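You operate a simulated robot arm through the tools that you are given. There is no shell and no other tool. Be economical: measure what you need, move in short steps, check, and stop when the job is done.

You run a simulated two-armed robot. Do the job below in one go: nothing can be reset, and whatever is moved stays where it is left.

JOB
Clear the lift table and bring it down to 40 for the next landing.
Fine: put both wheel chocks in the grey rigging tray and carry it, chocks inside, to the rigging table; leave the wheel brakes as they are. Set down upright: yellow wheel chock, black wheel chock.
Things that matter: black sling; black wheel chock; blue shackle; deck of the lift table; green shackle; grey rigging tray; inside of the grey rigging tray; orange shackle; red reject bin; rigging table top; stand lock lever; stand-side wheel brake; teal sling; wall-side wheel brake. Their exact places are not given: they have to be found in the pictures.

It is judged by the outcome, as a careful person would: the job done as asked, and still so three seconds after it is handed in. It fails if anything else is knocked over, pushed out of place, dropped, spilled or broken.

ROBOT AND FRAMES
Two 7-joint arms with fingered hands on one trunk, on a base that drives. Base frame: it is fixed to the floor where the robot stands at the start and does not move with it; the origin is under the middle of the robot, x ahead of it, y to its left, z up. Units: m, rad, N and s.
The left shoulder is at the start at [0.098, 0.114, 1.088], the right one opposite. Places, roughly: black sling [1.25, 0.5, 1.25]; blue shackle [1.25, 0.5, 1.5]; deck of the lift table [0.6, 0.1, 0.7]; green shackle [1.75, 0.5, 1.5]; inside of the grey rigging tray [0.6, 0, 0.7]; orange shackle [1.5, 0.5, 1.5]; red reject bin [1.75, 0.25, 0.75]; rigging table top [1.5, 0.4, 0.7]; stand lock lever [0.3, -0.5, 0.3]; stand-side wheel brake [0.4, 0, 0.2]; teal sling [1.5, 0.5, 1.25]; wall-side wheel brake [0.4, 0.2, 0.2]; white shackle [1.5, 0.5, 1.5]; white sling [1.5, 0.5, 1.25]. Payload 5 kg a hand.
The TCP of each hand is the grasp point between the finger pads, 0.037 m short of the fingertips. In the tool frame z runs along the fingers and y along their closing line. The gripper opens to 0.124 m. The gripper's body begins 0.043 m behind the TCP. The gripper is a hand of 3 fingers: y runs from the thumb to the fingers, the wrist lies at [-0.021, -0.116, -0.203] in the tool frame, and closing takes about 1.5 s.
Orientation is that of the tool frame in the base frame, as a unit quaternion [w, x, y, z]. With the fingers straight down and the wrist toward the robot, the tool's x, y and z point along [0, 1, 0], [1, 0, 0] and [0, 0, -1] of the base frame.

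CONTROLS
- The arms move only by the tool arm_command. It takes "left_moves", "right_moves" or both (then of equal length, played together; a hand with none holds still); each is a list of rows, each a list of 3 entries, a list of its own where there are three numbers: the shift along the base's x, y, z in units of 500 mm (1.0 is 500 mm), then the turn, a rotation vector about the base's x, y, z in units of 45 degrees (1.0 is 45 degrees), then the gripper command, from -1 (shut) to 1 (fully open), values between in proportion. In form: [[[dx, dy, dz], [rx, ry, rz], jaw], ...]. A call has 1 to 12 rows; each row is the pose to reach, as a shift and turn from the pose commanded when the call began. A call with a number of a shift or a turn outside -1 to 1 is refused whole. A row lasts 0.2 s, in which the tool goes at most 0.05 m and 0.15 rad; a call with a longer step from one row to the next is refused whole, and so is a gripper value outside its range. A pose out of reach is approached as far as the arm can. The call stops where the force on the tool passes 40 N (or 10 N more than at its start, if that is more) or the arm is blocked; 0.2 s more then pass. Each finger travels about 0.045 m/s and halts on what it meets, pressing with about 26 N; the grip force reading is that of the motor and also rises with nothing between the fingers. The clock runs only during rows and for 0.2 s after the last one: add rows that repeat a pose to give the fingers time. The reply holds the time, the measured pose of the TCP, the force on the tool along the base axes, the opening and the grip force, in the units named above and with some noise, with the torque about the TCP (base axes, N m) and any sound that the robot's microphone picked up.
- Cameras (640 x 400 px; columns grow to the right, rows downward): "scene" is now at [0.2563, -0.0148, 1.2312]; the picture's right is [0.01, -1.00, -0.01], its down [-0.71, 0.00, -0.70] and it looks along [0.70, 0.02, -0.71] (base axes); focal length 214 px, centre (320, 200). "left" rides on the left gripper at [-0.073, -0.104, -0.154] in its tool frame; the picture's right is [-0.83, -0.26, 0.49], its down [0.51, -0.72, 0.47] and it looks along [0.23, 0.64, 0.73] (tool axes); focal length 243 px, centre (320, 200). "right" rides on the right gripper at [0.072, -0.104, -0.154] in its tool frame; the picture's right is [-0.83, 0.26, -0.49], its down [-0.51, -0.72, 0.47] and it looks along [-0.23, 0.64, 0.73] (tool axes); focal length 243 px, centre (320, 200).
- grab_frame(camera): a new picture of that camera. The clock stands still meanwhile.
- lift_body(by): slides the trunk up (or, below 0, down) by that many m; the arms and the scene camera ride with it, the base frame stays. It gives what a move gives, with no picture.
- drive_base(legs): drives the robot by 1 to 6 legs, each [ahead, left, turn to the left] in m, m and rad, along the robot's own axes; the way and the turn of a leg run together, so that a leg with both is an arc; at most 1.5 m and 3.142 rad a leg. The arms and the cameras ride along, it lands a little off, and it stops where it bumps. It gives what a move gives.
- preshape(shape, hand): the hand has 3 fingers and takes this shape, open, in about a second: jaw (thumb against the fingers, like two jaws); tri (thumb and two fingers); tip (a fingertip pinch); poke (one finger out to press); point (the index stretched); flat (the hand flat); cup (the hand cupped); fist (a fist). The gripper value then closes the fingers along that shape, each until it touches; the sizes above hold for jaw. It gives what a move gives, with no picture.
- head_to(pan, tilt): turns the head with the scene camera to pan (to the left, within 1.396 rad either way) and tilt (down, from -0.506 to 1.204), counted from straight ahead of the robot. It gives what a move gives.
- point_at(camera, pixels): for up to 12 pixels [column, row] of the newest picture of that camera ("zoom" is the newest enlarged one), the place [x, y, z] in the base frame of the surface seen there, good to about 0.002 m. The clock stands still meanwhile.
- close_up(camera, box): a new picture of the part [left, top, right, bottom] of that camera's present view, enlarged. The clock stands still meanwhile.
- hand_in(): hands the job in; it is judged then, once.

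Work in short steps. Measure before you move; look again where a grasp or a placing could have gone wrong, and mend it. You have 80 turns and 78 pictures in all, those below and enlarged ones among them. Open the grippers and draw the arms clear of the work before you hand the job in, unless the task says otherwise; then end with one line.

The tools are called after "Emit:" as a command line: name --argument value ..., lists and objects as JSON in quotes. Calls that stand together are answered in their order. arm_command: Moves the arms, as the interface text tells. Its arguments: {"type":"object","properties":{"left_moves":{"type":"array"},"right_moves":{"type":"array"}},"required":[]} The other tools are called the same way: lift_body (by) slides the trunk up or down; preshape (shape, hand) gives the hand a shape; drive_base (legs) drives the base; head_to (pan, tilt) turns the head that bears the scene camera; grab_frame (camera) takes a picture; point_at (camera, pixels) gives the place of the surface under pixels of a picture; close_up (camera, box) takes an enlarged picture of a part of a camera's view; hand_in () hands the job in.

At the start:

```text
t: 0.0
left_ee_pos: [0.7568, 0.3583, 1.1495]
left_ee_rot: [-0.003, 0.71, 0.704, 0.004]
left_ft_force: [-0.5, -1.1, 0.8]
left_moment: [0.0, -0.02, 0.02]
left_gripper_width: 0.1238
left_grip_force: 0.1
left_shape: jaw
right_ee_pos: [0.6628, -0.2137, 1.1125]
right_ee_rot: [-0.003, 0.708, 0.706, 0.005]
right_ft_force: [0.0, -0.3, -0.5]
right_moment: [0.0, -0.01, -0.03]
right_gripper_width: 0.1238
right_grip_force: 0.0
right_shape: jaw
trunk travel left (down, up): [-0.275, 0.288]
robot x, y, heading: [-0.0002, -0.0009, -0.002]
head pan, tilt: [0.012, 0.792]
```

scene: 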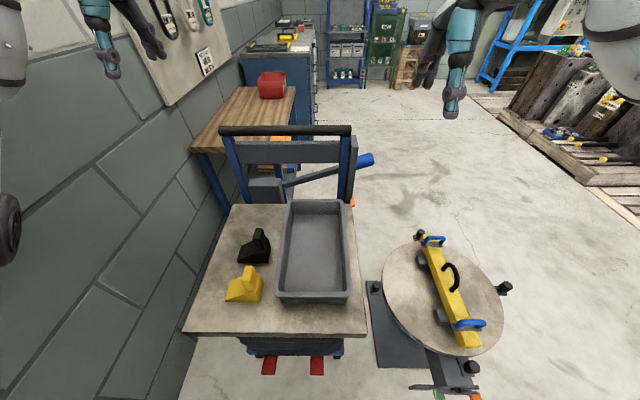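
right: 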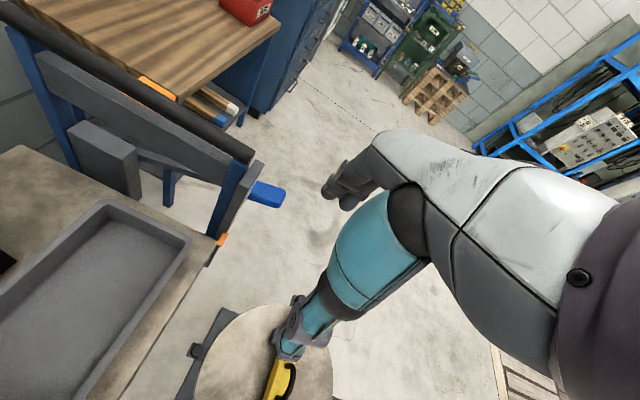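
left: 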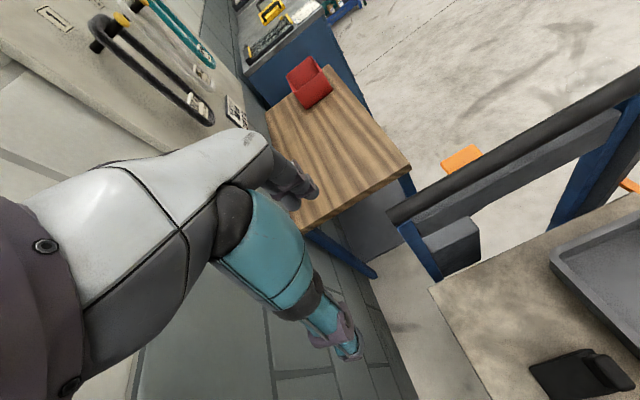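

The scene shows the lift table with tray, two chocks, a handle frame with a blue lever, and red pedals. I'll zoom in on the table and the handle to find the controls and any scale.

Emit:
close_up --camera "scene" --box '[200, 110, 400, 235]'

Emit:
close_up --camera "scene" --box '[170, 190, 390, 400]'

Emit:
point_at --camera "scene" --pixels '[[293, 202], [348, 202], [346, 300], [278, 298], [315, 240], [230, 210], [190, 325], [363, 330], [252, 245], [240, 290], [364, 160], [285, 130]]'

```text
3.20 times, centred on (300, 172) of scene
```

zoom: 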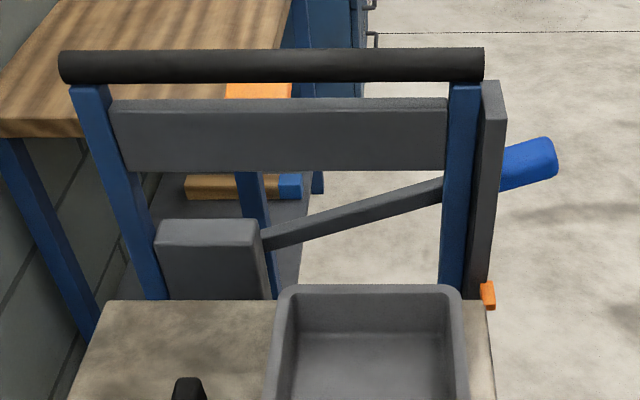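

```text
1.90 times, centred on (280, 295) of scene
```

zoom: 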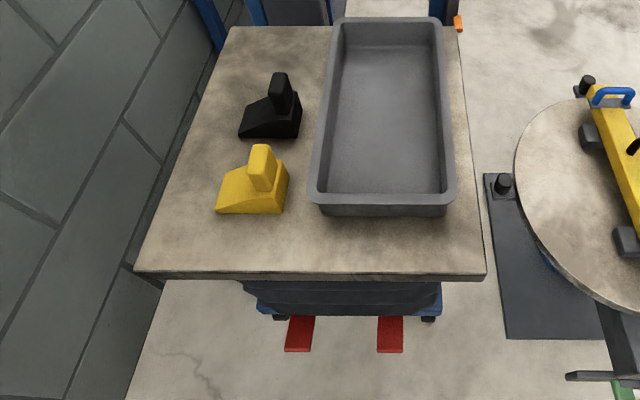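

```text
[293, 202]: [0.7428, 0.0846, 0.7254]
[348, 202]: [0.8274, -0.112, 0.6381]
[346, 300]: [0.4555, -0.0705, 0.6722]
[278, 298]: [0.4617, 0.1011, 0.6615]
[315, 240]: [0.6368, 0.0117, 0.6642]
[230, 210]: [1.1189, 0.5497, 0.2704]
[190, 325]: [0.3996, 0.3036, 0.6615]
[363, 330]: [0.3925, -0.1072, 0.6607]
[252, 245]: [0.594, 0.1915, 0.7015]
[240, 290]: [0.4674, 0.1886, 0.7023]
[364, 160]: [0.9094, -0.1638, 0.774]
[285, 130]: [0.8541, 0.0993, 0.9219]
```

Deck is at z≈0.66. I'll take a tight close-up of the chocks and tray to plan the grasps, and turn to see the handle side's scale.

Emit:
close_up --camera "scene" --box '[210, 215, 290, 310]'

Emit:
close_up --camera "right" --box '[150, 150, 310, 290]'

Emit:
point_at --camera "scene" --pixels '[[283, 203], [318, 200], [346, 205], [352, 250], [350, 293], [315, 296], [279, 292], [281, 250], [300, 290], [345, 260], [335, 290], [290, 250]]'

```text
4.21 times, centred on (250, 262) of scene
```

zoom: 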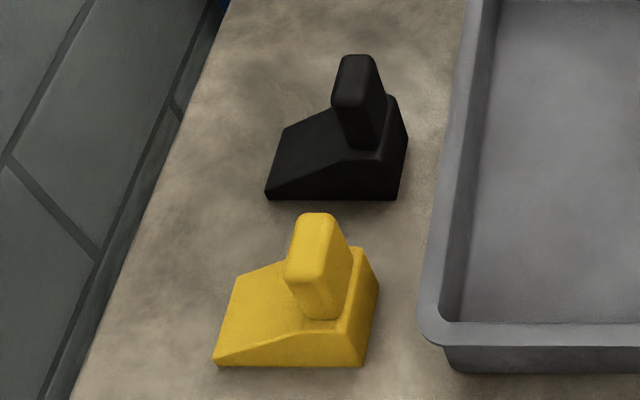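

```text
2.86 times, centred on (230, 220) of right
```

zoom: 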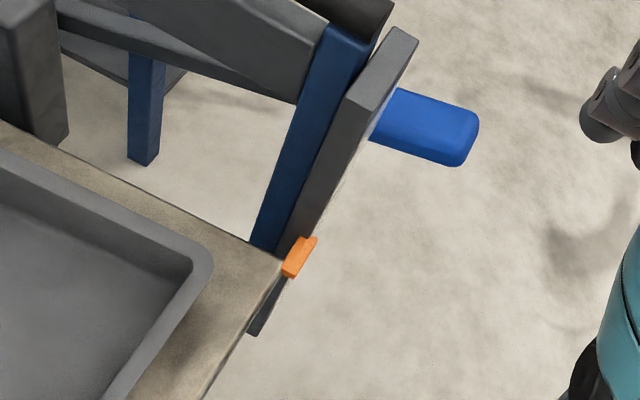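

```text
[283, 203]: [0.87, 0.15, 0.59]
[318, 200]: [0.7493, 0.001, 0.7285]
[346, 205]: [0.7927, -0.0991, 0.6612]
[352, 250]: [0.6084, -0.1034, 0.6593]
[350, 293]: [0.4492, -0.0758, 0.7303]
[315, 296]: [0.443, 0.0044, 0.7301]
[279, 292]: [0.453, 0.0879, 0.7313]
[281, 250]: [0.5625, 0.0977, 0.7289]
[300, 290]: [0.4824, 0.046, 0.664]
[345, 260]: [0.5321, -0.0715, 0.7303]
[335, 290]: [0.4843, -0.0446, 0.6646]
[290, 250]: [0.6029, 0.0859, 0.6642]
```

Tray rim spans about x 0.44–0.75, y −0.08–0.10 at z 0.73. Now I measure the chocks' knobs and bases in a fresh zoom.

Emit:
close_up --camera "scene" --box '[210, 215, 290, 310]'

Emit:
point_at --camera "zoom" --pixels '[[356, 62], [352, 95], [375, 130], [400, 150], [268, 190], [396, 195], [316, 222], [305, 275], [335, 300], [370, 290], [218, 360], [360, 360]]'

Emit:
point_at --camera "zoom" --pixels '[[285, 132], [395, 105], [240, 280], [370, 258], [340, 70], [373, 75], [298, 235], [334, 230], [290, 275], [322, 280], [335, 98], [363, 98]]'

```text
4.21 times, centred on (250, 262) of scene
```

zoom: 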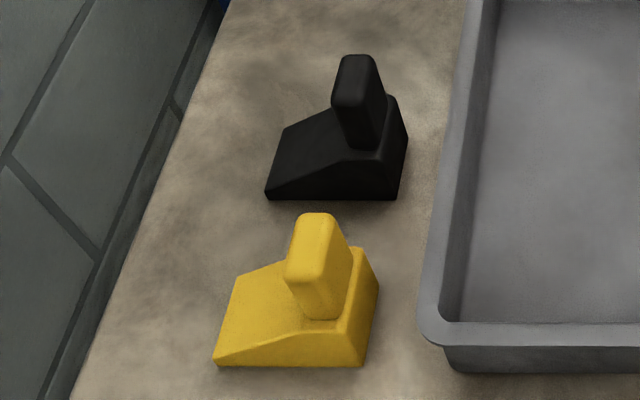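

```text
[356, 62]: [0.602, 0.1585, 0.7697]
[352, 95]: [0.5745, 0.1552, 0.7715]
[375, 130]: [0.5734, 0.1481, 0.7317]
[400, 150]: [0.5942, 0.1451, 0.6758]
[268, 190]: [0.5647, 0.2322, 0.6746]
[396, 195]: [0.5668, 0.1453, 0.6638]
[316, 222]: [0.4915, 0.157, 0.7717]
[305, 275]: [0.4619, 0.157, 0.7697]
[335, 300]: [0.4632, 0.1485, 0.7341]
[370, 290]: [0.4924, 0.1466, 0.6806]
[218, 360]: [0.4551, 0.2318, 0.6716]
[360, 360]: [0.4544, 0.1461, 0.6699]
```

```text
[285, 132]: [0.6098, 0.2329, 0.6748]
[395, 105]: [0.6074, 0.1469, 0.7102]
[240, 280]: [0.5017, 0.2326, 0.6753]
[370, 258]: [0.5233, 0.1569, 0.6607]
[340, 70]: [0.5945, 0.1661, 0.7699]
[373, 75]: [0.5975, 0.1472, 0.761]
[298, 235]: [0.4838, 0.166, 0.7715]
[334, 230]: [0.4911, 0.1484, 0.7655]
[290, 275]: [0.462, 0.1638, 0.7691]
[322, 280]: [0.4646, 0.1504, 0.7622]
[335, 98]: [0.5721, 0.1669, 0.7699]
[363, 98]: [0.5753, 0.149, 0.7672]
```

Chocks measured: yellow knob x 0.462–0.496, y 0.148–0.167, top 0.77; black knob x 0.572–0.606, y the same. The yellow one is too close for the reach, so I back up 0.16 m.

Emit:
drive_base --legs '[[-0.16, 0, 0]]'

```text
t: 1.4
left_ee_pos: [0.5975, 0.3586, 1.145]
left_ee_rot: [-0.003, 0.712, 0.702, 0.0]
left_ft_force: [-0.2, 0.5, 0.1]
left_moment: [0.01, 0.02, -0.01]
left_gripper_width: 0.1237
left_grip_force: 0.1
left_shape: jaw
right_ee_pos: [0.501, -0.2129, 1.1114]
right_ee_rot: [-0.003, 0.709, 0.705, 0.004]
right_ft_force: [0.4, 0.7, -0.4]
right_moment: [-0.02, 0.0, 0.01]
right_gripper_width: 0.1238
right_grip_force: 0.1
right_shape: jaw
trunk travel left (down, up): [-0.275, 0.288]
robot x, y, heading: [-0.1619, 0.0001, -0.007]
head pan, tilt: [0.012, 0.792]
```

Now the left hand goes above the black chock knob (0.589, 0.158), to z ≈ 0.86.

Emit:
arm_command --left_moves '[[[0, -0.05, -0.07], [0, 0, 0], 1], [[0, -0.1, -0.14], [0, 0, 0], 1], [[0, -0.15, -0.21], [0, 0, 0], 1], [[-0.005, -0.2, -0.28], [0, 0, 0], 1], [[-0.01, -0.25, -0.35], [0, 0, 0], 1], [[-0.012, -0.3, -0.42], [0, 0, 0], 1], [[-0.015, -0.35, -0.49], [0, 0, 0], 1], [[-0.017, -0.401, -0.56], [0, 0, 0], 1], [[-0.017, -0.401, -0.57], [0, 0, 0], 1]]'

Emit:
grab_frame --camera "scene"

Emit:
grab_frame --camera "left"

```text
t: 3.4
left_ee_pos: [0.5891, 0.1683, 0.8546]
left_ee_rot: [0.002, 0.712, 0.702, -0.004]
left_ft_force: [0.1, 0.1, 0.0]
left_moment: [-0.04, 0.01, 0.0]
left_gripper_width: 0.1239
left_grip_force: 0.0
left_shape: jaw
right_ee_pos: [0.5003, -0.2014, 1.1147]
right_ee_rot: [0.001, 0.709, 0.705, 0.001]
right_ft_force: [0.0, 0.0, -0.2]
right_moment: [-0.01, 0.01, -0.01]
right_gripper_width: 0.1233
right_grip_force: 0.2
right_shape: jaw
trunk travel left (down, up): [-0.275, 0.288]
robot x, y, heading: [-0.1624, -0.0003, -0.005]
head pan, tilt: [0.012, 0.792]
```

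```text
69 pictures are left
```

scene: 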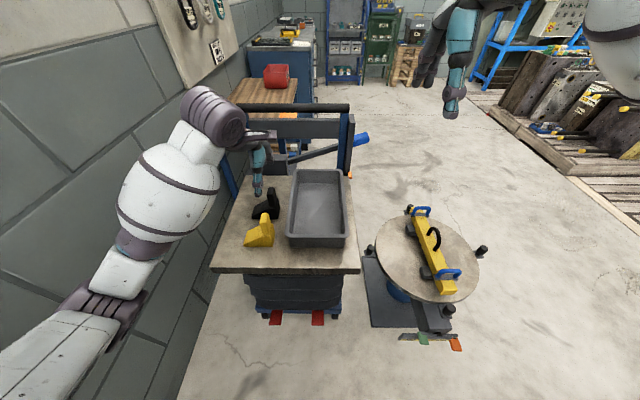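

```text
68 pictures are left
```

left: 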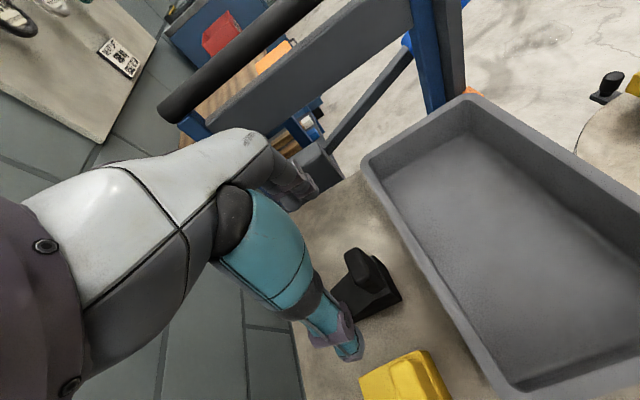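

The hand is at (0.589, 0.168, 0.855), 1 cm too far left of the knob. I go down with a y correction in a short step and check.

Emit:
arm_command --left_moves '[[[0, -0.02, -0.06], [0, 0, 0], 1], [[0, -0.02, -0.1], [0, 0, 0], 1], [[0, -0.02, -0.1], [0, 0, 0], 1]]'

Emit:
close_up --camera "left" --box '[260, 200, 460, 400]'

```text
t: 4.2
left_ee_pos: [0.5902, 0.1572, 0.8052]
left_ee_rot: [0.0, 0.712, 0.702, -0.002]
left_ft_force: [-0.4, 0.0, 0.9]
left_moment: [0.0, -0.01, 0.0]
left_gripper_width: 0.124
left_grip_force: 0.1
left_shape: jaw
right_ee_pos: [0.5007, -0.2022, 1.1143]
right_ee_rot: [0.001, 0.709, 0.705, 0.001]
right_ft_force: [-0.3, 1.1, 0.1]
right_moment: [0.02, 0.0, 0.0]
right_gripper_width: 0.1237
right_grip_force: 0.2
right_shape: jaw
trunk travel left (down, up): [-0.275, 0.288]
robot x, y, heading: [-0.1613, -0.002, -0.007]
head pan, tilt: [0.012, 0.792]
```

```text
2.00 times, centred on (360, 300) of left
```

zoom: 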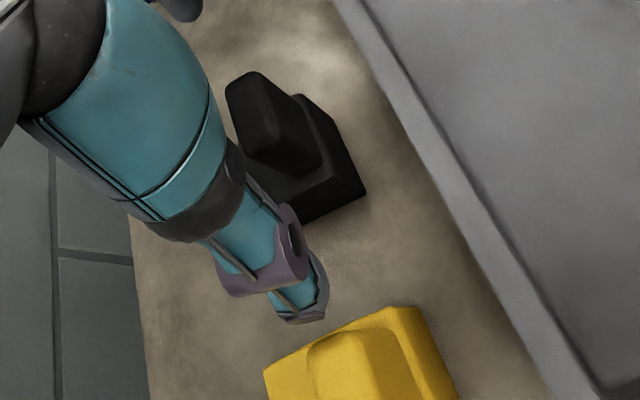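

Aligned at (0.590, 0.157). Descend to z ≈ 0.753 and close on the black knob.

Emit:
arm_command --left_moves '[[[0, 0, -0.06], [0, 0, 0], 1], [[0, 0, -0.104], [0, 0, 0], 1], [[0, 0, -0.104], [0, 0, 0], 0.3], [[0, 0, -0.104], [0, 0, 0], -0.3], [[0, 0, -0.104], [0, 0, 0], -1], [[0, 0, -0.104], [0, 0, 0], -1], [[0, 0, -0.104], [0, 0, 0], -1], [[0, 0, -0.104], [0, 0, 0], -1], [[0, 0, -0.104], [0, 0, 0], -1], [[0, 0, -0.104], [0, 0, 0], -1], [[0, 0, -0.104], [0, 0, 0], -1]]'

Emit:
close_up --camera "left" --box '[200, 150, 460, 400]'

```text
t: 6.6
left_ee_pos: [0.587, 0.1576, 0.7528]
left_ee_rot: [0.0, 0.712, 0.702, -0.004]
left_ft_force: [0.4, 0.0, -0.5]
left_moment: [0.0, -0.09, -0.05]
left_gripper_width: 0.0355
left_grip_force: 26.4
left_shape: jaw
right_ee_pos: [0.5019, -0.2011, 1.1142]
right_ee_rot: [0.001, 0.708, 0.706, 0.0]
right_ft_force: [-0.3, -0.2, 0.1]
right_moment: [0.03, -0.01, 0.0]
right_gripper_width: 0.124
right_grip_force: 0.1
right_shape: jaw
trunk travel left (down, up): [-0.275, 0.288]
robot x, y, heading: [-0.1685, -0.0034, -0.007]
head pan, tilt: [0.012, 0.792]
```

```text
1.60 times, centred on (330, 275) of left
```

zoom: 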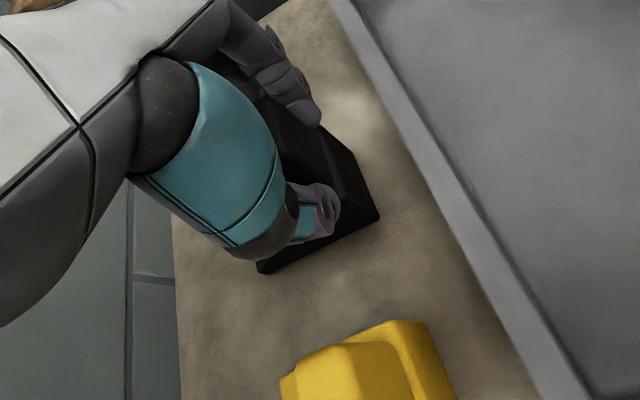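

Gripped (opening 35.5 mm, 26 N). Lift 0.12 m, then carry over the tray to chock centre (0.68, 0.011).

Emit:
arm_command --left_moves '[[[0, 0, 0.06], [0, 0, 0], -1], [[0, 0, 0.14], [0, 0, 0], -1], [[0, 0, 0.22], [0, 0, 0], -1], [[0.02, -0.05, 0.24], [0, 0, 0], -1], [[0.06, -0.12, 0.24], [0, 0, 0], -1], [[0.1, -0.19, 0.24], [0, 0, 0], -1], [[0.14, -0.26, 0.24], [0, 0, 0], -1], [[0.17, -0.32, 0.24], [0, 0, 0], -1], [[0.186, -0.356, 0.24], [0, 0, 0], -1], [[0.186, -0.356, 0.24], [0, 0, 0], -1]]'

Emit:
grab_frame --camera "scene"

Emit:
grab_frame --camera "left"

```text
t: 8.8
left_ee_pos: [0.6841, -0.0192, 0.8734]
left_ee_rot: [0.001, 0.712, 0.702, -0.002]
left_ft_force: [0.4, 1.0, -2.5]
left_moment: [-0.05, 0.01, 0.0]
left_gripper_width: 0.0355
left_grip_force: 26.0
left_shape: jaw
right_ee_pos: [0.5006, -0.2018, 1.1133]
right_ee_rot: [0.0, 0.709, 0.705, 0.0]
right_ft_force: [-0.4, 0.3, -0.6]
right_moment: [-0.03, -0.01, 0.01]
right_gripper_width: 0.1235
right_grip_force: 0.0
right_shape: jaw
trunk travel left (down, up): [-0.275, 0.288]
robot x, y, heading: [-0.1623, 0.0006, -0.006]
head pan, tilt: [0.012, 0.792]
```

```text
65 pictures are left
```

scene: 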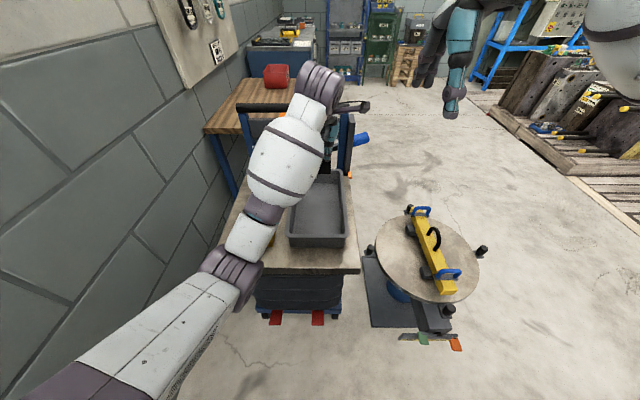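

```text
64 pictures are left
```

left: 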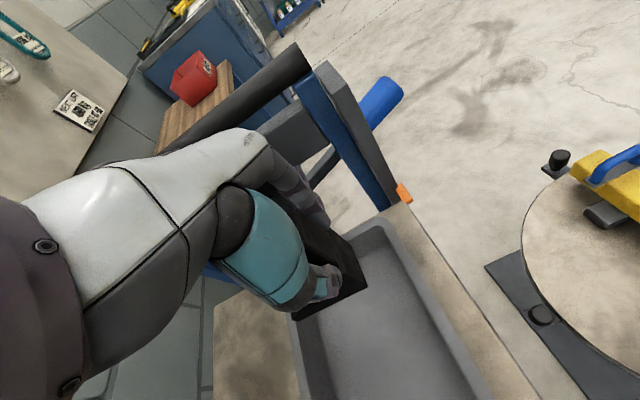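

The chock hangs over the far end of the tray. I lower it ~0.115 m to the tray floor (0.664).

Emit:
arm_command --left_moves '[[[0, 0, -0.07], [0, 0, 0], -1], [[0, 0, -0.14], [0, 0, 0], -1], [[0, 0, -0.19], [0, 0, 0], -1], [[0, 0, -0.22], [0, 0, 0], -1], [[0, 0, -0.231], [0, 0, 0], -1], [[0, 0, -0.231], [0, 0, 0], -1]]'

Emit:
grab_frame --camera "left"

```text
t: 10.2
left_ee_pos: [0.6826, -0.0199, 0.7585]
left_ee_rot: [0.0, 0.712, 0.702, -0.003]
left_ft_force: [0.5, -1.0, -0.3]
left_moment: [-0.02, -0.03, -0.01]
left_gripper_width: 0.0352
left_grip_force: 25.5
left_shape: jaw
right_ee_pos: [0.5007, -0.202, 1.1143]
right_ee_rot: [0.0, 0.708, 0.706, 0.0]
right_ft_force: [-0.7, 0.9, 0.2]
right_moment: [-0.01, 0.01, -0.04]
right_gripper_width: 0.1237
right_grip_force: 0.0
right_shape: jaw
trunk travel left (down, up): [-0.275, 0.288]
robot x, y, heading: [-0.1625, -0.0027, -0.002]
head pan, tilt: [0.012, 0.792]
```

```text
63 pictures are left
```

left: 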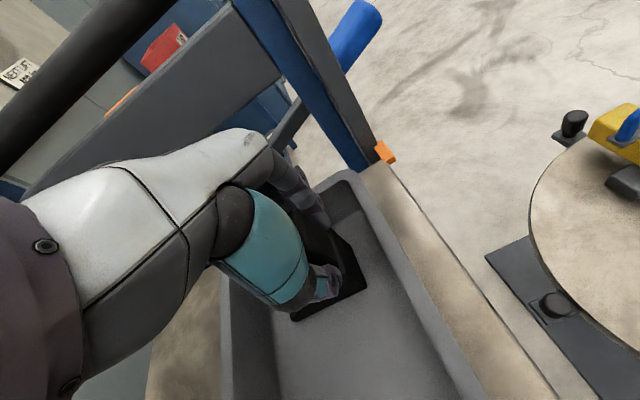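

Weight reading went to zero, so the chock is on the tray floor. I open partially (to keep clear of the walls), lift and go above the yellow knob (0.479, 0.158).

Emit:
arm_command --left_moves '[[[0, 0, 0], [0, 0, 0], -0.2], [[0, 0, 0], [0, 0, 0], 0], [[0, 0, 0], [0, 0, 0], 0], [[0, 0, 0.06], [0, 0, 0], 0], [[0, 0, 0.14], [0, 0, 0], 0.2], [[0, 0, 0.22], [0, 0, 0], 1], [[-0.07, 0.06, 0.22], [0, 0, 0], 1], [[-0.14, 0.12, 0.22], [0, 0, 0], 1], [[-0.21, 0.18, 0.22], [0, 0, 0], 1], [[-0.28, 0.24, 0.22], [0, 0, 0], 1], [[-0.35, 0.3, 0.21], [0, 0, 0], 1], [[-0.407, 0.356, 0.2], [0, 0, 0], 1]]'

Emit:
grab_frame --camera "scene"

```text
t: 12.8
left_ee_pos: [0.479, 0.1576, 0.8534]
left_ee_rot: [0.001, 0.711, 0.703, -0.001]
left_ft_force: [0.0, 0.9, 0.6]
left_moment: [0.02, 0.0, -0.01]
left_gripper_width: 0.1238
left_grip_force: 0.0
left_shape: jaw
left hand out of reach, approached as far as the arm can: row 12
right_ee_pos: [0.5008, -0.2012, 1.1154]
right_ee_rot: [0.001, 0.71, 0.705, 0.0]
right_ft_force: [-0.5, 0.3, 1.4]
right_moment: [0.0, 0.02, 0.01]
right_gripper_width: 0.1236
right_grip_force: 0.0
right_shape: jaw
trunk travel left (down, up): [-0.275, 0.288]
robot x, y, heading: [-0.1639, 0.0014, -0.005]
head pan, tilt: [0.012, 0.792]
```

```text
62 pictures are left
```

scene: 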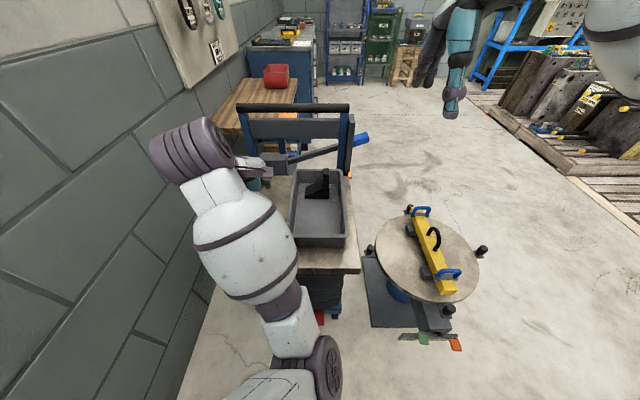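

Black chock stands upright in the tray (318,185). The arm is at its near limit, so I back up 0.08 m more.

Emit:
drive_base --legs '[[-0.08, 0, 0]]'

```text
t: 13.9
left_ee_pos: [0.3995, 0.1602, 0.8538]
left_ee_rot: [0.002, 0.711, 0.704, -0.001]
left_ft_force: [0.0, -0.1, 0.2]
left_moment: [0.02, -0.02, -0.02]
left_gripper_width: 0.1237
left_grip_force: 0.0
left_shape: jaw
right_ee_pos: [0.4227, -0.2001, 1.1137]
right_ee_rot: [0.0, 0.708, 0.706, 0.0]
right_ft_force: [-0.9, 0.7, 0.6]
right_moment: [-0.01, -0.03, 0.01]
right_gripper_width: 0.1238
right_grip_force: 0.1
right_shape: jaw
trunk travel left (down, up): [-0.275, 0.288]
robot x, y, heading: [-0.2432, 0.0, 0.003]
head pan, tilt: [0.012, 0.792]
```

Now shift forward 0.08 m to the yellow knob at (0.479, 0.158) and descend part way.

Emit:
arm_command --left_moves '[[[0.08, 0, 0], [0, 0, 0], 1], [[0.159, -0.005, 0], [0, 0, 0], 1], [[0.159, -0.005, -0.06], [0, 0, 0], 1], [[0.159, -0.005, -0.1], [0, 0, 0], 1], [[0.159, -0.005, -0.1], [0, 0, 0], 1]]'

Emit:
grab_frame --camera "left"

```text
t: 15.1
left_ee_pos: [0.479, 0.1582, 0.8021]
left_ee_rot: [0.002, 0.711, 0.703, -0.001]
left_ft_force: [-0.2, -0.3, -0.5]
left_moment: [-0.01, 0.0, -0.02]
left_gripper_width: 0.124
left_grip_force: 0.0
left_shape: jaw
right_ee_pos: [0.4215, -0.1995, 1.1137]
right_ee_rot: [0.001, 0.707, 0.707, 0.0]
right_ft_force: [-0.4, 0.1, -0.6]
right_moment: [-0.01, -0.06, -0.01]
right_gripper_width: 0.1239
right_grip_force: 0.0
right_shape: jaw
trunk travel left (down, up): [-0.275, 0.288]
robot x, y, heading: [-0.2411, -0.0031, 0.001]
head pan, tilt: [0.012, 0.792]
```

```text
61 pictures are left
```

left: 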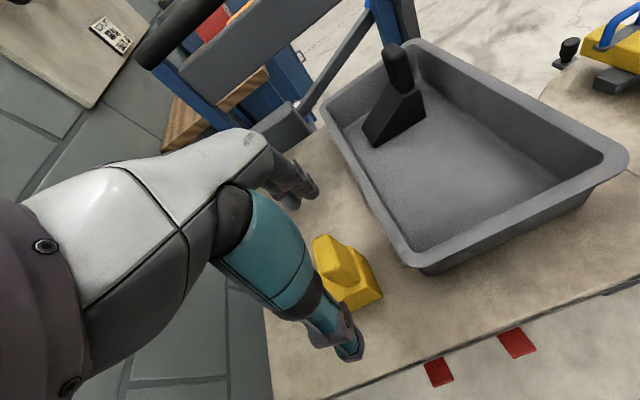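

Aligned with the yellow knob. Descend to 0.753 and close.

Emit:
arm_command --left_moves '[[[0, 0, -0.06], [0, 0, 0], 1], [[0, 0, -0.098], [0, 0, 0], 1], [[0, 0, -0.098], [0, 0, 0], 0.3], [[0, 0, -0.098], [0, 0, 0], -0.3], [[0, 0, -0.098], [0, 0, 0], -1], [[0, 0, -0.098], [0, 0, 0], -1], [[0, 0, -0.098], [0, 0, 0], -1], [[0, 0, -0.098], [0, 0, 0], -1], [[0, 0, -0.098], [0, 0, 0], -1], [[0, 0, -0.098], [0, 0, 0], -1], [[0, 0, -0.098], [0, 0, 0], -1]]'

```text
t: 17.5
left_ee_pos: [0.4815, 0.1579, 0.7514]
left_ee_rot: [0.002, 0.71, 0.704, -0.001]
left_ft_force: [1.0, 1.0, -0.2]
left_moment: [0.01, -0.14, 0.02]
left_gripper_width: 0.0355
left_grip_force: 26.3
left_shape: jaw
right_ee_pos: [0.4228, -0.1991, 1.1139]
right_ee_rot: [0.001, 0.708, 0.706, 0.0]
right_ft_force: [-0.6, -0.4, 0.6]
right_moment: [0.01, 0.02, -0.02]
right_gripper_width: 0.1237
right_grip_force: 0.1
right_shape: jaw
trunk travel left (down, up): [-0.275, 0.288]
robot x, y, heading: [-0.2414, -0.0002, 0.001]
head pan, tilt: [0.012, 0.792]
```

Gripped. Lift, carry by (+0.04, −0.178) over the tray.

Emit:
arm_command --left_moves '[[[0, 0, 0.06], [0, 0, 0], -1], [[0, 0, 0.14], [0, 0, 0], -1], [[0, 0, 0.22], [0, 0, 0], -1], [[0.02, -0.05, 0.24], [0, 0, 0], -1], [[0.04, -0.12, 0.24], [0, 0, 0], -1], [[0.06, -0.19, 0.24], [0, 0, 0], -1], [[0.08, -0.26, 0.24], [0, 0, 0], -1], [[0.08, -0.32, 0.24], [0, 0, 0], -1], [[0.08, -0.356, 0.24], [0, 0, 0], -1], [[0.08, -0.356, 0.24], [0, 0, 0], -1]]'

Emit:
grab_frame --camera "left"

```text
t: 19.7
left_ee_pos: [0.5204, -0.0199, 0.873]
left_ee_rot: [0.001, 0.71, 0.704, -0.002]
left_ft_force: [0.3, 0.0, -2.0]
left_moment: [-0.02, 0.01, -0.01]
left_gripper_width: 0.0352
left_grip_force: 25.9
left_shape: jaw
right_ee_pos: [0.4213, -0.1999, 1.1148]
right_ee_rot: [0.0, 0.708, 0.707, 0.0]
right_ft_force: [-0.7, 0.5, -1.0]
right_moment: [0.03, -0.06, 0.01]
right_gripper_width: 0.1237
right_grip_force: 0.0
right_shape: jaw
trunk travel left (down, up): [-0.275, 0.288]
robot x, y, heading: [-0.2431, -0.0006, -0.001]
head pan, tilt: [0.012, 0.792]
```

```text
60 pictures are left
```

left: 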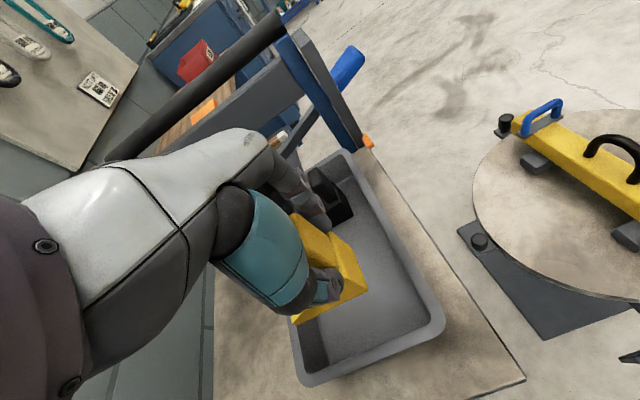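

Over the near part of the tray, clear of the black chock. Lower 0.116 m, release, and lift.

Emit:
arm_command --left_moves '[[[0, 0, -0.07], [0, 0, 0], -1], [[0, 0, -0.14], [0, 0, 0], -1], [[0, 0, -0.19], [0, 0, 0], -1], [[0, 0, -0.22], [0, 0, 0], -1], [[0, 0, -0.232], [0, 0, 0], -1], [[0, 0, -0.232], [0, 0, 0], -1], [[0, 0, -0.232], [0, 0, 0], -0.2], [[0, 0, -0.232], [0, 0, 0], 0], [[0, 0, -0.232], [0, 0, 0], 0], [[0, 0, -0.15], [0, 0, 0], 0], [[0, 0, -0.07], [0, 0, 0], 0], [[0, 0, 0.02], [0, 0, 0], 0.5]]'

Emit:
grab_frame --camera "left"

```text
t: 22.3
left_ee_pos: [0.5197, -0.0207, 0.8837]
left_ee_rot: [0.0, 0.711, 0.703, -0.001]
left_ft_force: [-0.6, 0.6, -0.4]
left_moment: [-0.04, 0.0, -0.01]
left_gripper_width: 0.0924
left_grip_force: 0.0
left_shape: jaw
right_ee_pos: [0.4208, -0.1994, 1.1145]
right_ee_rot: [0.002, 0.708, 0.707, 0.0]
right_ft_force: [0.0, -0.4, 0.0]
right_moment: [-0.01, -0.03, 0.02]
right_gripper_width: 0.1237
right_grip_force: 0.0
right_shape: jaw
trunk travel left (down, up): [-0.275, 0.288]
robot x, y, heading: [-0.2376, 0.0021, -0.005]
head pan, tilt: [0.012, 0.792]
```

```text
59 pictures are left
```

left: 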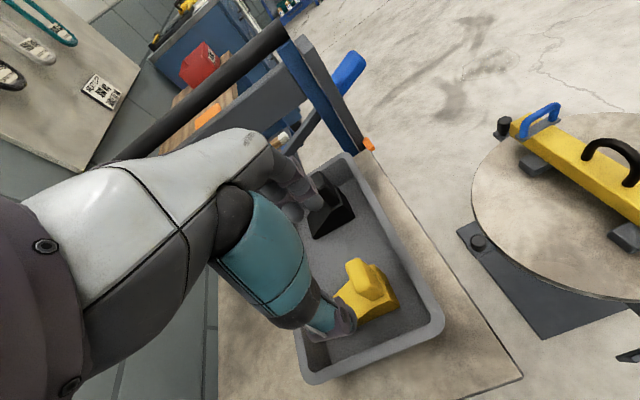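

Both chocks are upright in the tray. Next, I take up a two-handed grip on the tray's long walls; first swing both hands above the sides and turn them (left −45°, right +45° in this call).

Emit:
arm_command --left_moves '[[[0.02, 0.035, 0.05], [0, 0, -0.125], 0.5], [[0.04, 0.07, 0.1], [0, 0, -0.25], 0.5], [[0.06, 0.105, 0.14], [0, 0, -0.375], 0.5], [[0.08, 0.14, 0.14], [0, 0, -0.5], 0.5], [[0.1, 0.175, 0.14], [0, 0, -0.625], 0.5], [[0.12, 0.21, 0.14], [0, 0, -0.75], 0.5], [[0.14, 0.245, 0.14], [0, 0, -0.875], 0.5], [[0.16, 0.28, 0.14], [0, 0, -1], 0.5], [[0.16, 0.28, 0.14], [0, 0, -1], 0.5]]' --right_moves '[[[0.045, 0, -0.04], [0, 0, 0.125], 0.5], [[0.09, 0, -0.08], [0, 0, 0.25], 0.5], [[0.135, 0.01, -0.12], [0, 0, 0.375], 0.5], [[0.18, 0.02, -0.16], [0, 0, 0.5], 0.5], [[0.225, 0.04, -0.2], [0, 0, 0.625], 0.5], [[0.27, 0.06, -0.24], [0, 0, 0.75], 0.5], [[0.315, 0.07, -0.28], [0, 0, 0.875], 0.5], [[0.36, 0.08, -0.32], [0, 0, 1], 0.5], [[0.36, 0.08, -0.32], [0, 0, 1], 0.5]]'

Emit:
grab_frame --camera "scene"

```text
t: 24.3
left_ee_pos: [0.6011, 0.1172, 0.9553]
left_ee_rot: [-0.001, 0.926, 0.377, -0.002]
left_ft_force: [-0.2, 0.3, 0.4]
left_moment: [0.04, 0.01, -0.03]
left_gripper_width: 0.0929
left_grip_force: 0.0
left_shape: jaw
left hand out of reach, approached as far as the arm can: row 5, 6, 7
right_ee_pos: [0.5828, -0.151, 0.9755]
right_ee_rot: [0.005, 0.409, 0.912, -0.001]
right_ft_force: [-0.7, -0.8, -0.4]
right_moment: [0.04, 0.0, -0.01]
right_gripper_width: 0.0928
right_grip_force: 0.0
right_shape: jaw
right hand out of reach, approached as far as the arm can: row 8, 9
trunk travel left (down, up): [-0.275, 0.288]
robot x, y, heading: [-0.242, 0.0043, -0.002]
head pan, tilt: [0.012, 0.792]
```

```text
58 pictures are left
```

scene: 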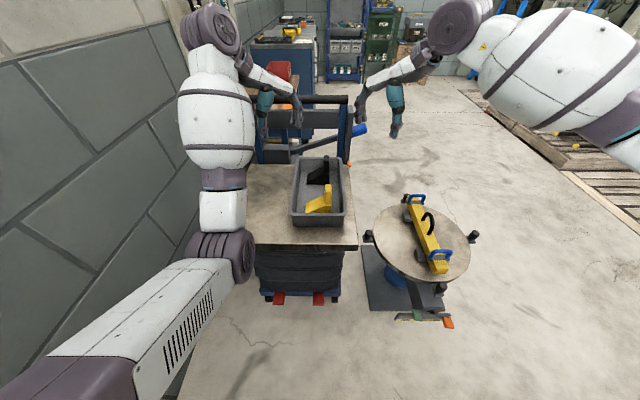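

The tray is clearly visible. I measure its rim in a zoom, and drive 0.1 m forward since the turned wrists are near the reach limit.

Emit:
close_up --camera "scene" --box '[270, 140, 370, 240]'

Emit:
point_at --camera "zoom" --pixels '[[180, 200], [190, 200], [200, 200], [212, 200], [425, 200], [434, 200], [442, 200], [450, 200], [300, 73], [300, 310], [300, 330], [300, 318]]'

Emit:
drive_base --legs '[[0.1, 0, 0]]'

```text
4.00 times, centred on (320, 190) of scene
```

zoom: 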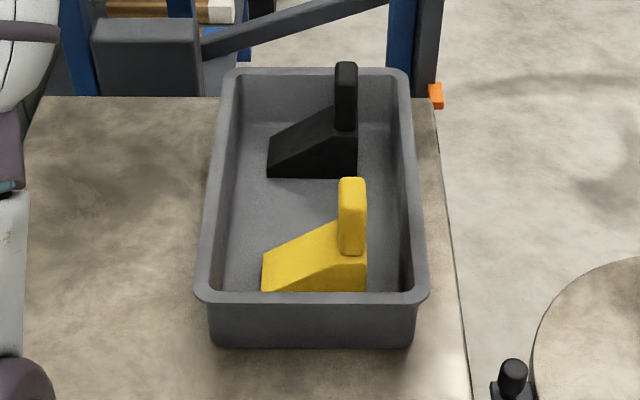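

```text
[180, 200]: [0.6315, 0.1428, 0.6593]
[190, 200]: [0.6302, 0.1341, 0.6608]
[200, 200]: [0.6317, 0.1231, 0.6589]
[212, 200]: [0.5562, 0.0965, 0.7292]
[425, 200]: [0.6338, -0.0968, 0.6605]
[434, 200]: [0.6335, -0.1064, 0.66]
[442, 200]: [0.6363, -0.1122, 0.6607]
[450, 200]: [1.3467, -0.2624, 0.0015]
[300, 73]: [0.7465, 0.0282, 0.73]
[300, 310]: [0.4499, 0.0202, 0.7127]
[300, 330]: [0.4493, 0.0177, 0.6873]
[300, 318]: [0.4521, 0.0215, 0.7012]
```

```text
t: 25.4
left_ee_pos: [0.6969, 0.1198, 0.9566]
left_ee_rot: [0.001, 0.925, 0.379, -0.001]
left_ft_force: [1.0, -0.6, 0.1]
left_moment: [0.0, 0.02, 0.0]
left_gripper_width: 0.0929
left_grip_force: 0.1
left_shape: jaw
right_ee_pos: [0.6803, -0.1468, 0.9765]
right_ee_rot: [0.005, 0.409, 0.913, -0.003]
right_ft_force: [0.9, 0.5, 0.4]
right_moment: [-0.01, 0.02, 0.02]
right_gripper_width: 0.0932
right_grip_force: 0.1
right_shape: jaw
trunk travel left (down, up): [-0.275, 0.288]
robot x, y, heading: [-0.1447, 0.0021, 0.002]
head pan, tilt: [0.012, 0.792]
```

Rim outer edges: y ≈ 0.100 and −0.080, lip ~10 mm, tray centre x ≈ 0.600. I finish the turn and bring both hands to x 0.60, y 0.094 / −0.075, z ≈ 0.86.

Emit:
arm_command --left_moves '[[[-0.025, -0.005, 0], [0, 0, -0.125], 0.5], [[-0.05, -0.01, 0], [0, 0, -0.25], 0.5], [[-0.075, -0.02, 0], [0, 0, -0.375], 0.5], [[-0.1, -0.03, 0], [0, 0, -0.5], 0.5], [[-0.125, -0.035, -0.05], [0, 0, -0.625], 0.5], [[-0.15, -0.04, -0.1], [0, 0, -0.75], 0.5], [[-0.175, -0.045, -0.15], [0, 0, -0.875], 0.5], [[-0.194, -0.052, -0.2], [0, 0, -1], 0.5], [[-0.194, -0.052, -0.2], [0, 0, -1], 0.5]]' --right_moves '[[[-0.02, 0.02, -0.02], [0, 0, 0.125], 0.5], [[-0.04, 0.04, -0.04], [0, 0, 0.25], 0.5], [[-0.06, 0.06, -0.06], [0, 0, 0.375], 0.5], [[-0.08, 0.08, -0.08], [0, 0, 0.5], 0.5], [[-0.1, 0.1, -0.11], [0, 0, 0.625], 0.5], [[-0.12, 0.12, -0.14], [0, 0, 0.75], 0.5], [[-0.14, 0.13, -0.18], [0, 0, 0.875], 0.5], [[-0.16, 0.144, -0.22], [0, 0, 1], 0.5], [[-0.16, 0.144, -0.22], [0, 0, 1], 0.5]]'

Emit:
grab_frame --camera "scene"

```text
t: 27.4
left_ee_pos: [0.6016, 0.0981, 0.8534]
left_ee_rot: [0.002, 1.0, -0.003, -0.002]
left_ft_force: [-0.1, 0.2, -1.6]
left_moment: [-0.06, 0.08, -0.04]
left_gripper_width: 0.093
left_grip_force: 0.1
left_shape: jaw
right_ee_pos: [0.5029, -0.0169, 0.8802]
right_ee_rot: [0.063, 0.169, 0.983, -0.035]
right_ft_force: [1.0, 0.6, 0.2]
right_moment: [-0.09, 0.04, 0.01]
right_gripper_width: 0.0933
right_grip_force: 0.0
right_shape: jaw
right hand out of reach, approached as far as the arm can: row 1, 2, 3, 4, 5, 6, 7, 8, 9
trunk travel left (down, up): [-0.275, 0.288]
robot x, y, heading: [-0.1437, -0.0008, -0.002]
head pan, tilt: [0.012, 0.792]
```

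```text
56 pictures are left
```

scene: 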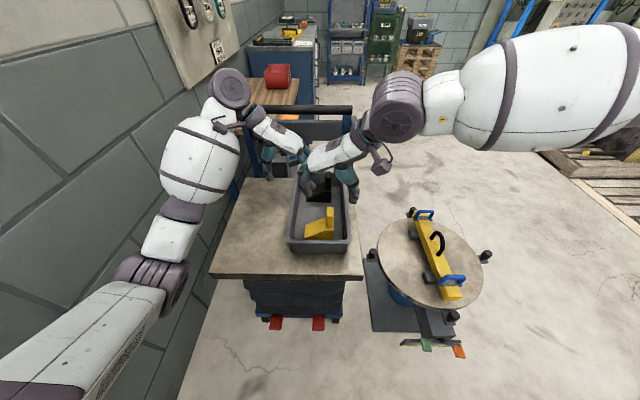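

The right arm hit a joint limit and is off target at (0.503, −0.017). I back it out to the right and undo part of the turn, then look at it.

Emit:
arm_command --right_moves '[[[0, -0.05, 0.04], [0, 0, 0], 0.5], [[0, -0.1, 0.08], [0, 0, 0], 0.5], [[0, -0.15, 0.12], [0, 0, -0.15], 0.5], [[0, -0.2, 0.12], [0, 0, -0.3], 0.5], [[0, -0.25, 0.12], [0, 0, -0.45], 0.5], [[0, -0.3, 0.12], [0, 0, -0.6], 0.5], [[0, -0.32, 0.12], [0, 0, -0.75], 0.5], [[0, -0.32, 0.12], [0, 0, -0.9], 0.5], [[0, -0.32, 0.12], [0, 0, -1], 0.5]]'

Emit:
grab_frame --camera "scene"

```text
t: 29.4
left_ee_pos: [0.6005, 0.095, 0.8552]
left_ee_rot: [0.0, 1.0, -0.003, -0.001]
left_ft_force: [-0.5, 0.2, 0.4]
left_moment: [-0.01, -0.01, 0.01]
left_gripper_width: 0.093
left_grip_force: 0.0
left_shape: jaw
right_ee_pos: [0.4977, -0.18, 0.9458]
right_ee_rot: [0.046, 0.534, 0.842, -0.057]
right_ft_force: [-0.2, 0.3, -0.3]
right_moment: [0.0, 0.01, 0.0]
right_gripper_width: 0.0928
right_grip_force: 0.1
right_shape: jaw
right hand out of reach, approached as far as the arm can: row 1, 2, 3
trunk travel left (down, up): [-0.275, 0.288]
robot x, y, heading: [-0.144, 0.0009, 0.001]
head pan, tilt: [0.012, 0.792]
```

```text
55 pictures are left
```

scene: 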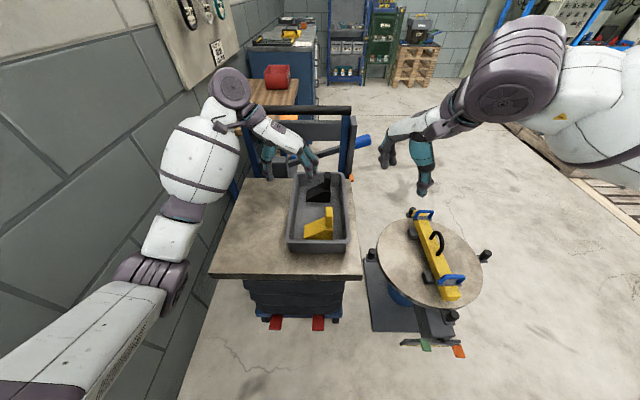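

I check the heights of the stand before moving the right hand lower near it, then bring the right hand back to zero yaw at a lower pose so its elbow drops like the left's.

Emit:
point_at --camera "scene" --pixels '[[420, 210], [432, 235], [440, 270], [485, 256], [400, 255], [368, 252], [430, 300], [450, 285]]'

Emit:
arm_command --right_moves '[[[0.02, -0.01, 0], [0.03, 0, -0.09], 0.5], [[0.04, -0.02, -0.0], [0.06, -0.01, -0.18], 0.5], [[0.06, -0.03, -0.04], [0.09, -0.01, -0.27], 0.5], [[0.08, -0.04, -0.1], [0.12, -0.01, -0.36], 0.5], [[0.1, -0.04, -0.16], [0.15, -0.02, -0.45], 0.5], [[0.124, -0.04, -0.22], [0.187, -0.02, -0.559], 0.5], [[0.124, -0.04, -0.29], [0.187, -0.02, -0.559], 0.5], [[0.124, -0.04, -0.29], [0.187, -0.02, -0.559], 0.5]]'

Emit:
grab_frame --camera "scene"

```text
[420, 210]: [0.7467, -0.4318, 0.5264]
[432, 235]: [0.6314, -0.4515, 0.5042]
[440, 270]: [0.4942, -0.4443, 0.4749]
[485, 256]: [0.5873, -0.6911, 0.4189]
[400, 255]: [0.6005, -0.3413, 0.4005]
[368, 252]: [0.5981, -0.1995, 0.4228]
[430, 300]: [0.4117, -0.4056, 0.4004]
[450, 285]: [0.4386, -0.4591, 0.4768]
```

```text
t: 31.2
left_ee_pos: [0.5997, 0.0949, 0.8552]
left_ee_rot: [0.001, 1.0, -0.003, -0.001]
left_ft_force: [0.0, 0.2, -0.1]
left_moment: [0.02, 0.0, -0.01]
left_gripper_width: 0.0929
left_grip_force: 0.0
left_shape: jaw
right_ee_pos: [0.5609, -0.1993, 0.8011]
right_ee_rot: [0.0, 0.706, 0.709, 0.001]
right_ft_force: [-0.3, 1.2, 0.1]
right_moment: [0.0, 0.0, -0.04]
right_gripper_width: 0.0929
right_grip_force: 0.1
right_shape: jaw
trunk travel left (down, up): [-0.275, 0.288]
robot x, y, heading: [-0.1418, -0.0001, 0.003]
head pan, tilt: [0.012, 0.792]
```

```text
54 pictures are left
```

scene: 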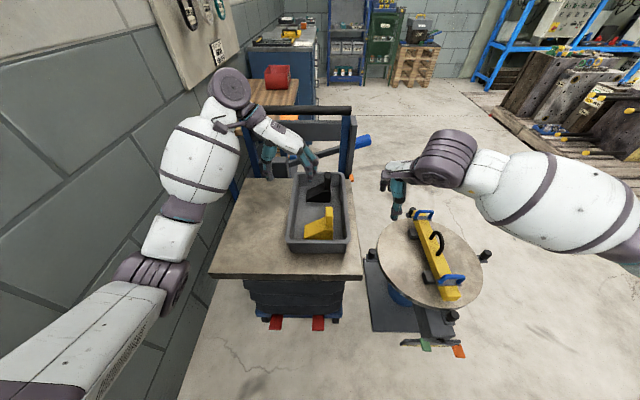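

Reached with no limit; stand top is only 0.40–0.53 so it is safe. Try turning +45° here.

Emit:
arm_command --right_moves '[[[0.01, 0.02, 0.02], [0, 0, 0.15], 0.5], [[0.02, 0.04, 0.04], [0, 0, 0.3], 0.5], [[0.03, 0.06, 0.06], [0, 0, 0.45], 0.5], [[0.04, 0.08, 0.08], [0, 0, 0.6], 0.5], [[0.05, 0.08, 0.08], [0, 0, 0.75], 0.5], [[0.06, 0.08, 0.08], [0, 0, 0.9], 0.5], [[0.06, 0.08, 0.08], [0, 0, 1], 0.5], [[0.06, 0.08, 0.08], [0, 0, 1], 0.5]]'

```text
t: 33.0
left_ee_pos: [0.5984, 0.0946, 0.8558]
left_ee_rot: [0.0, 1.0, -0.004, -0.002]
left_ft_force: [0.4, -0.4, 0.1]
left_moment: [-0.03, -0.01, 0.01]
left_gripper_width: 0.093
left_grip_force: 0.1
left_shape: jaw
right_ee_pos: [0.5908, -0.1599, 0.8394]
right_ee_rot: [0.0, 0.38, 0.925, 0.0]
right_ft_force: [0.2, 0.5, -0.2]
right_moment: [0.01, 0.02, 0.02]
right_gripper_width: 0.0931
right_grip_force: 0.1
right_shape: jaw
trunk travel left (down, up): [-0.275, 0.288]
robot x, y, heading: [-0.1479, -0.0039, 0.0]
head pan, tilt: [0.012, 0.792]
```

Good, no limit hit. I continue the second 45° in the same place.

Emit:
arm_command --right_moves '[[[0, 0, 0], [0, 0, 0.15], 0.5], [[0, 0.0, 0.0], [0, 0, 0.3], 0.5], [[0, 0.0, 0.0], [0, 0, 0.45], 0.5], [[0, 0.0, 0.0], [0, 0, 0.6], 0.5], [[0, 0, 0], [0, 0, 0.75], 0.5], [[0, 0, 0], [0, 0, 0.9], 0.5], [[0.01, 0, 0], [0, 0, 1], 0.5], [[0.018, 0, 0], [0, 0, 1], 0.5]]'

Emit:
grab_frame --camera "scene"

```text
t: 34.8
left_ee_pos: [0.6, 0.0934, 0.8556]
left_ee_rot: [0.0, 1.0, -0.005, -0.001]
left_ft_force: [0.0, -0.3, -0.4]
left_moment: [0.03, -0.01, 0.0]
left_gripper_width: 0.093
left_grip_force: 0.1
left_shape: jaw
right_ee_pos: [0.5096, -0.0715, 0.8261]
right_ee_rot: [0.076, 0.166, 0.983, 0.004]
right_ft_force: [-0.9, -0.2, -0.6]
right_moment: [0.04, 0.0, -0.02]
right_gripper_width: 0.093
right_grip_force: 0.0
right_shape: jaw
right hand out of reach, approached as far as the arm can: row 1, 2, 3, 4, 5, 6, 7, 8
trunk travel left (down, up): [-0.275, 0.288]
robot x, y, heading: [-0.1427, 0.0007, -0.001]
head pan, tilt: [0.012, 0.792]
```

```text
53 pictures are left
```

scene: 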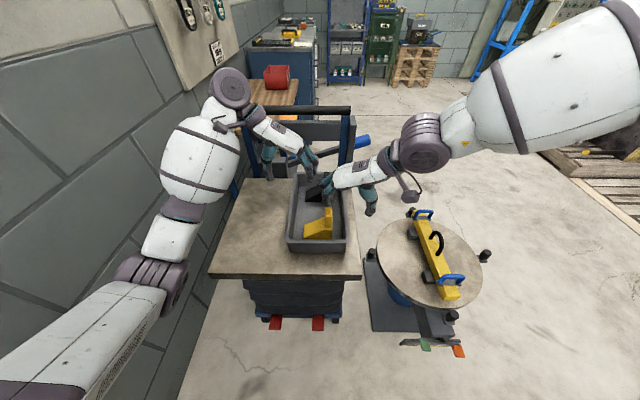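

The right wrist limits out again; its elbow sits outboard. The left arm managed this turn after reaching across the centre line, so I'll mirror that: move the left hand aside, turn the right back toward zero yaw.

Emit:
arm_command --left_moves '[[[0, 0.04, 0.02], [0, 0, 0], 0.5], [[0, 0.08, 0.04], [0, 0, 0], 0.5], [[0, 0.12, 0.06], [0, 0, 0], 0.5], [[0, 0.16, 0.08], [0, 0, 0], 0.5], [[0, 0.2, 0.1], [0, 0, 0], 0.5], [[0, 0.24, 0.1], [0, 0, 0], 0.5], [[0, 0.24, 0.1], [0, 0, 0], 0.5], [[0, 0.24, 0.1], [0, 0, 0], 0.5]]' --right_moves '[[[0.02, -0.04, 0.03], [0, 0, 0], 0.5], [[0.04, -0.08, 0.06], [0.01, 0.01, -0.15], 0.5], [[0.06, -0.12, 0.08], [0.03, 0.03, -0.3], 0.5], [[0.08, -0.14, 0.1], [0.04, 0.04, -0.45], 0.5], [[0.1, -0.14, 0.1], [0.05, 0.06, -0.6], 0.5], [[0.12, -0.14, 0.1], [0.07, 0.07, -0.75], 0.5], [[0.14, -0.14, 0.1], [0.08, 0.09, -0.9], 0.5], [[0.16, -0.14, 0.1], [0.088, 0.098, -1], 0.5]]'

```text
t: 36.6
left_ee_pos: [0.6004, 0.215, 0.9055]
left_ee_rot: [0.0, 1.0, -0.004, -0.002]
left_ft_force: [0.3, 0.2, 0.6]
left_moment: [-0.03, 0.0, 0.0]
left_gripper_width: 0.0933
left_grip_force: 0.1
left_shape: jaw
right_ee_pos: [0.5937, -0.1396, 0.8724]
right_ee_rot: [0.028, 0.531, 0.847, 0.002]
right_ft_force: [0.8, 0.1, 0.1]
right_moment: [-0.02, 0.03, 0.0]
right_gripper_width: 0.093
right_grip_force: 0.1
right_shape: jaw
right hand out of reach, approached as far as the arm can: row 1, 2
trunk travel left (down, up): [-0.275, 0.288]
robot x, y, heading: [-0.1436, -0.0004, -0.004]
head pan, tilt: [0.012, 0.792]
```

Now bring the right hand to zero yaw across the centre line at (0.60, 0.03, 0.88).

Emit:
arm_command --right_moves '[[[0, 0.04, 0.02], [0.01, 0.01, -0.1], 0.5], [[0, 0.08, 0.02], [0.02, 0.02, -0.2], 0.5], [[0, 0.12, 0.02], [0.03, 0.03, -0.3], 0.5], [[0, 0.16, 0.02], [0.035, 0.04, -0.4], 0.5], [[0, 0.22, 0.02], [0.04, 0.05, -0.5], 0.5], [[0, 0.28, 0.02], [0.05, 0.056, -0.57], 0.5], [[0.01, 0.34, 0.02], [0.05, 0.056, -0.57], 0.5], [[0.01, 0.34, 0.02], [0.05, 0.056, -0.57], 0.5]]'

Emit:
grab_frame --camera "scene"

```text
t: 38.4
left_ee_pos: [0.5997, 0.214, 0.9071]
left_ee_rot: [0.0, 1.0, -0.004, -0.001]
left_ft_force: [-0.4, 0.6, 1.1]
left_moment: [0.02, -0.01, 0.02]
left_gripper_width: 0.0927
left_grip_force: 0.1
left_shape: jaw
right_ee_pos: [0.5968, 0.0292, 0.8846]
right_ee_rot: [-0.001, 0.707, 0.707, 0.001]
right_ft_force: [0.9, -0.3, 0.2]
right_moment: [0.03, 0.04, 0.01]
right_gripper_width: 0.0929
right_grip_force: 0.1
right_shape: jaw
trunk travel left (down, up): [-0.275, 0.288]
robot x, y, heading: [-0.146, 0.0017, -0.0]
head pan, tilt: [0.012, 0.792]
```

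```text
52 pictures are left
```

scene: 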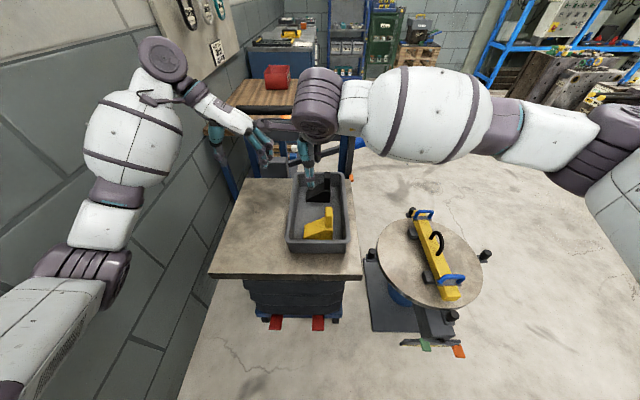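

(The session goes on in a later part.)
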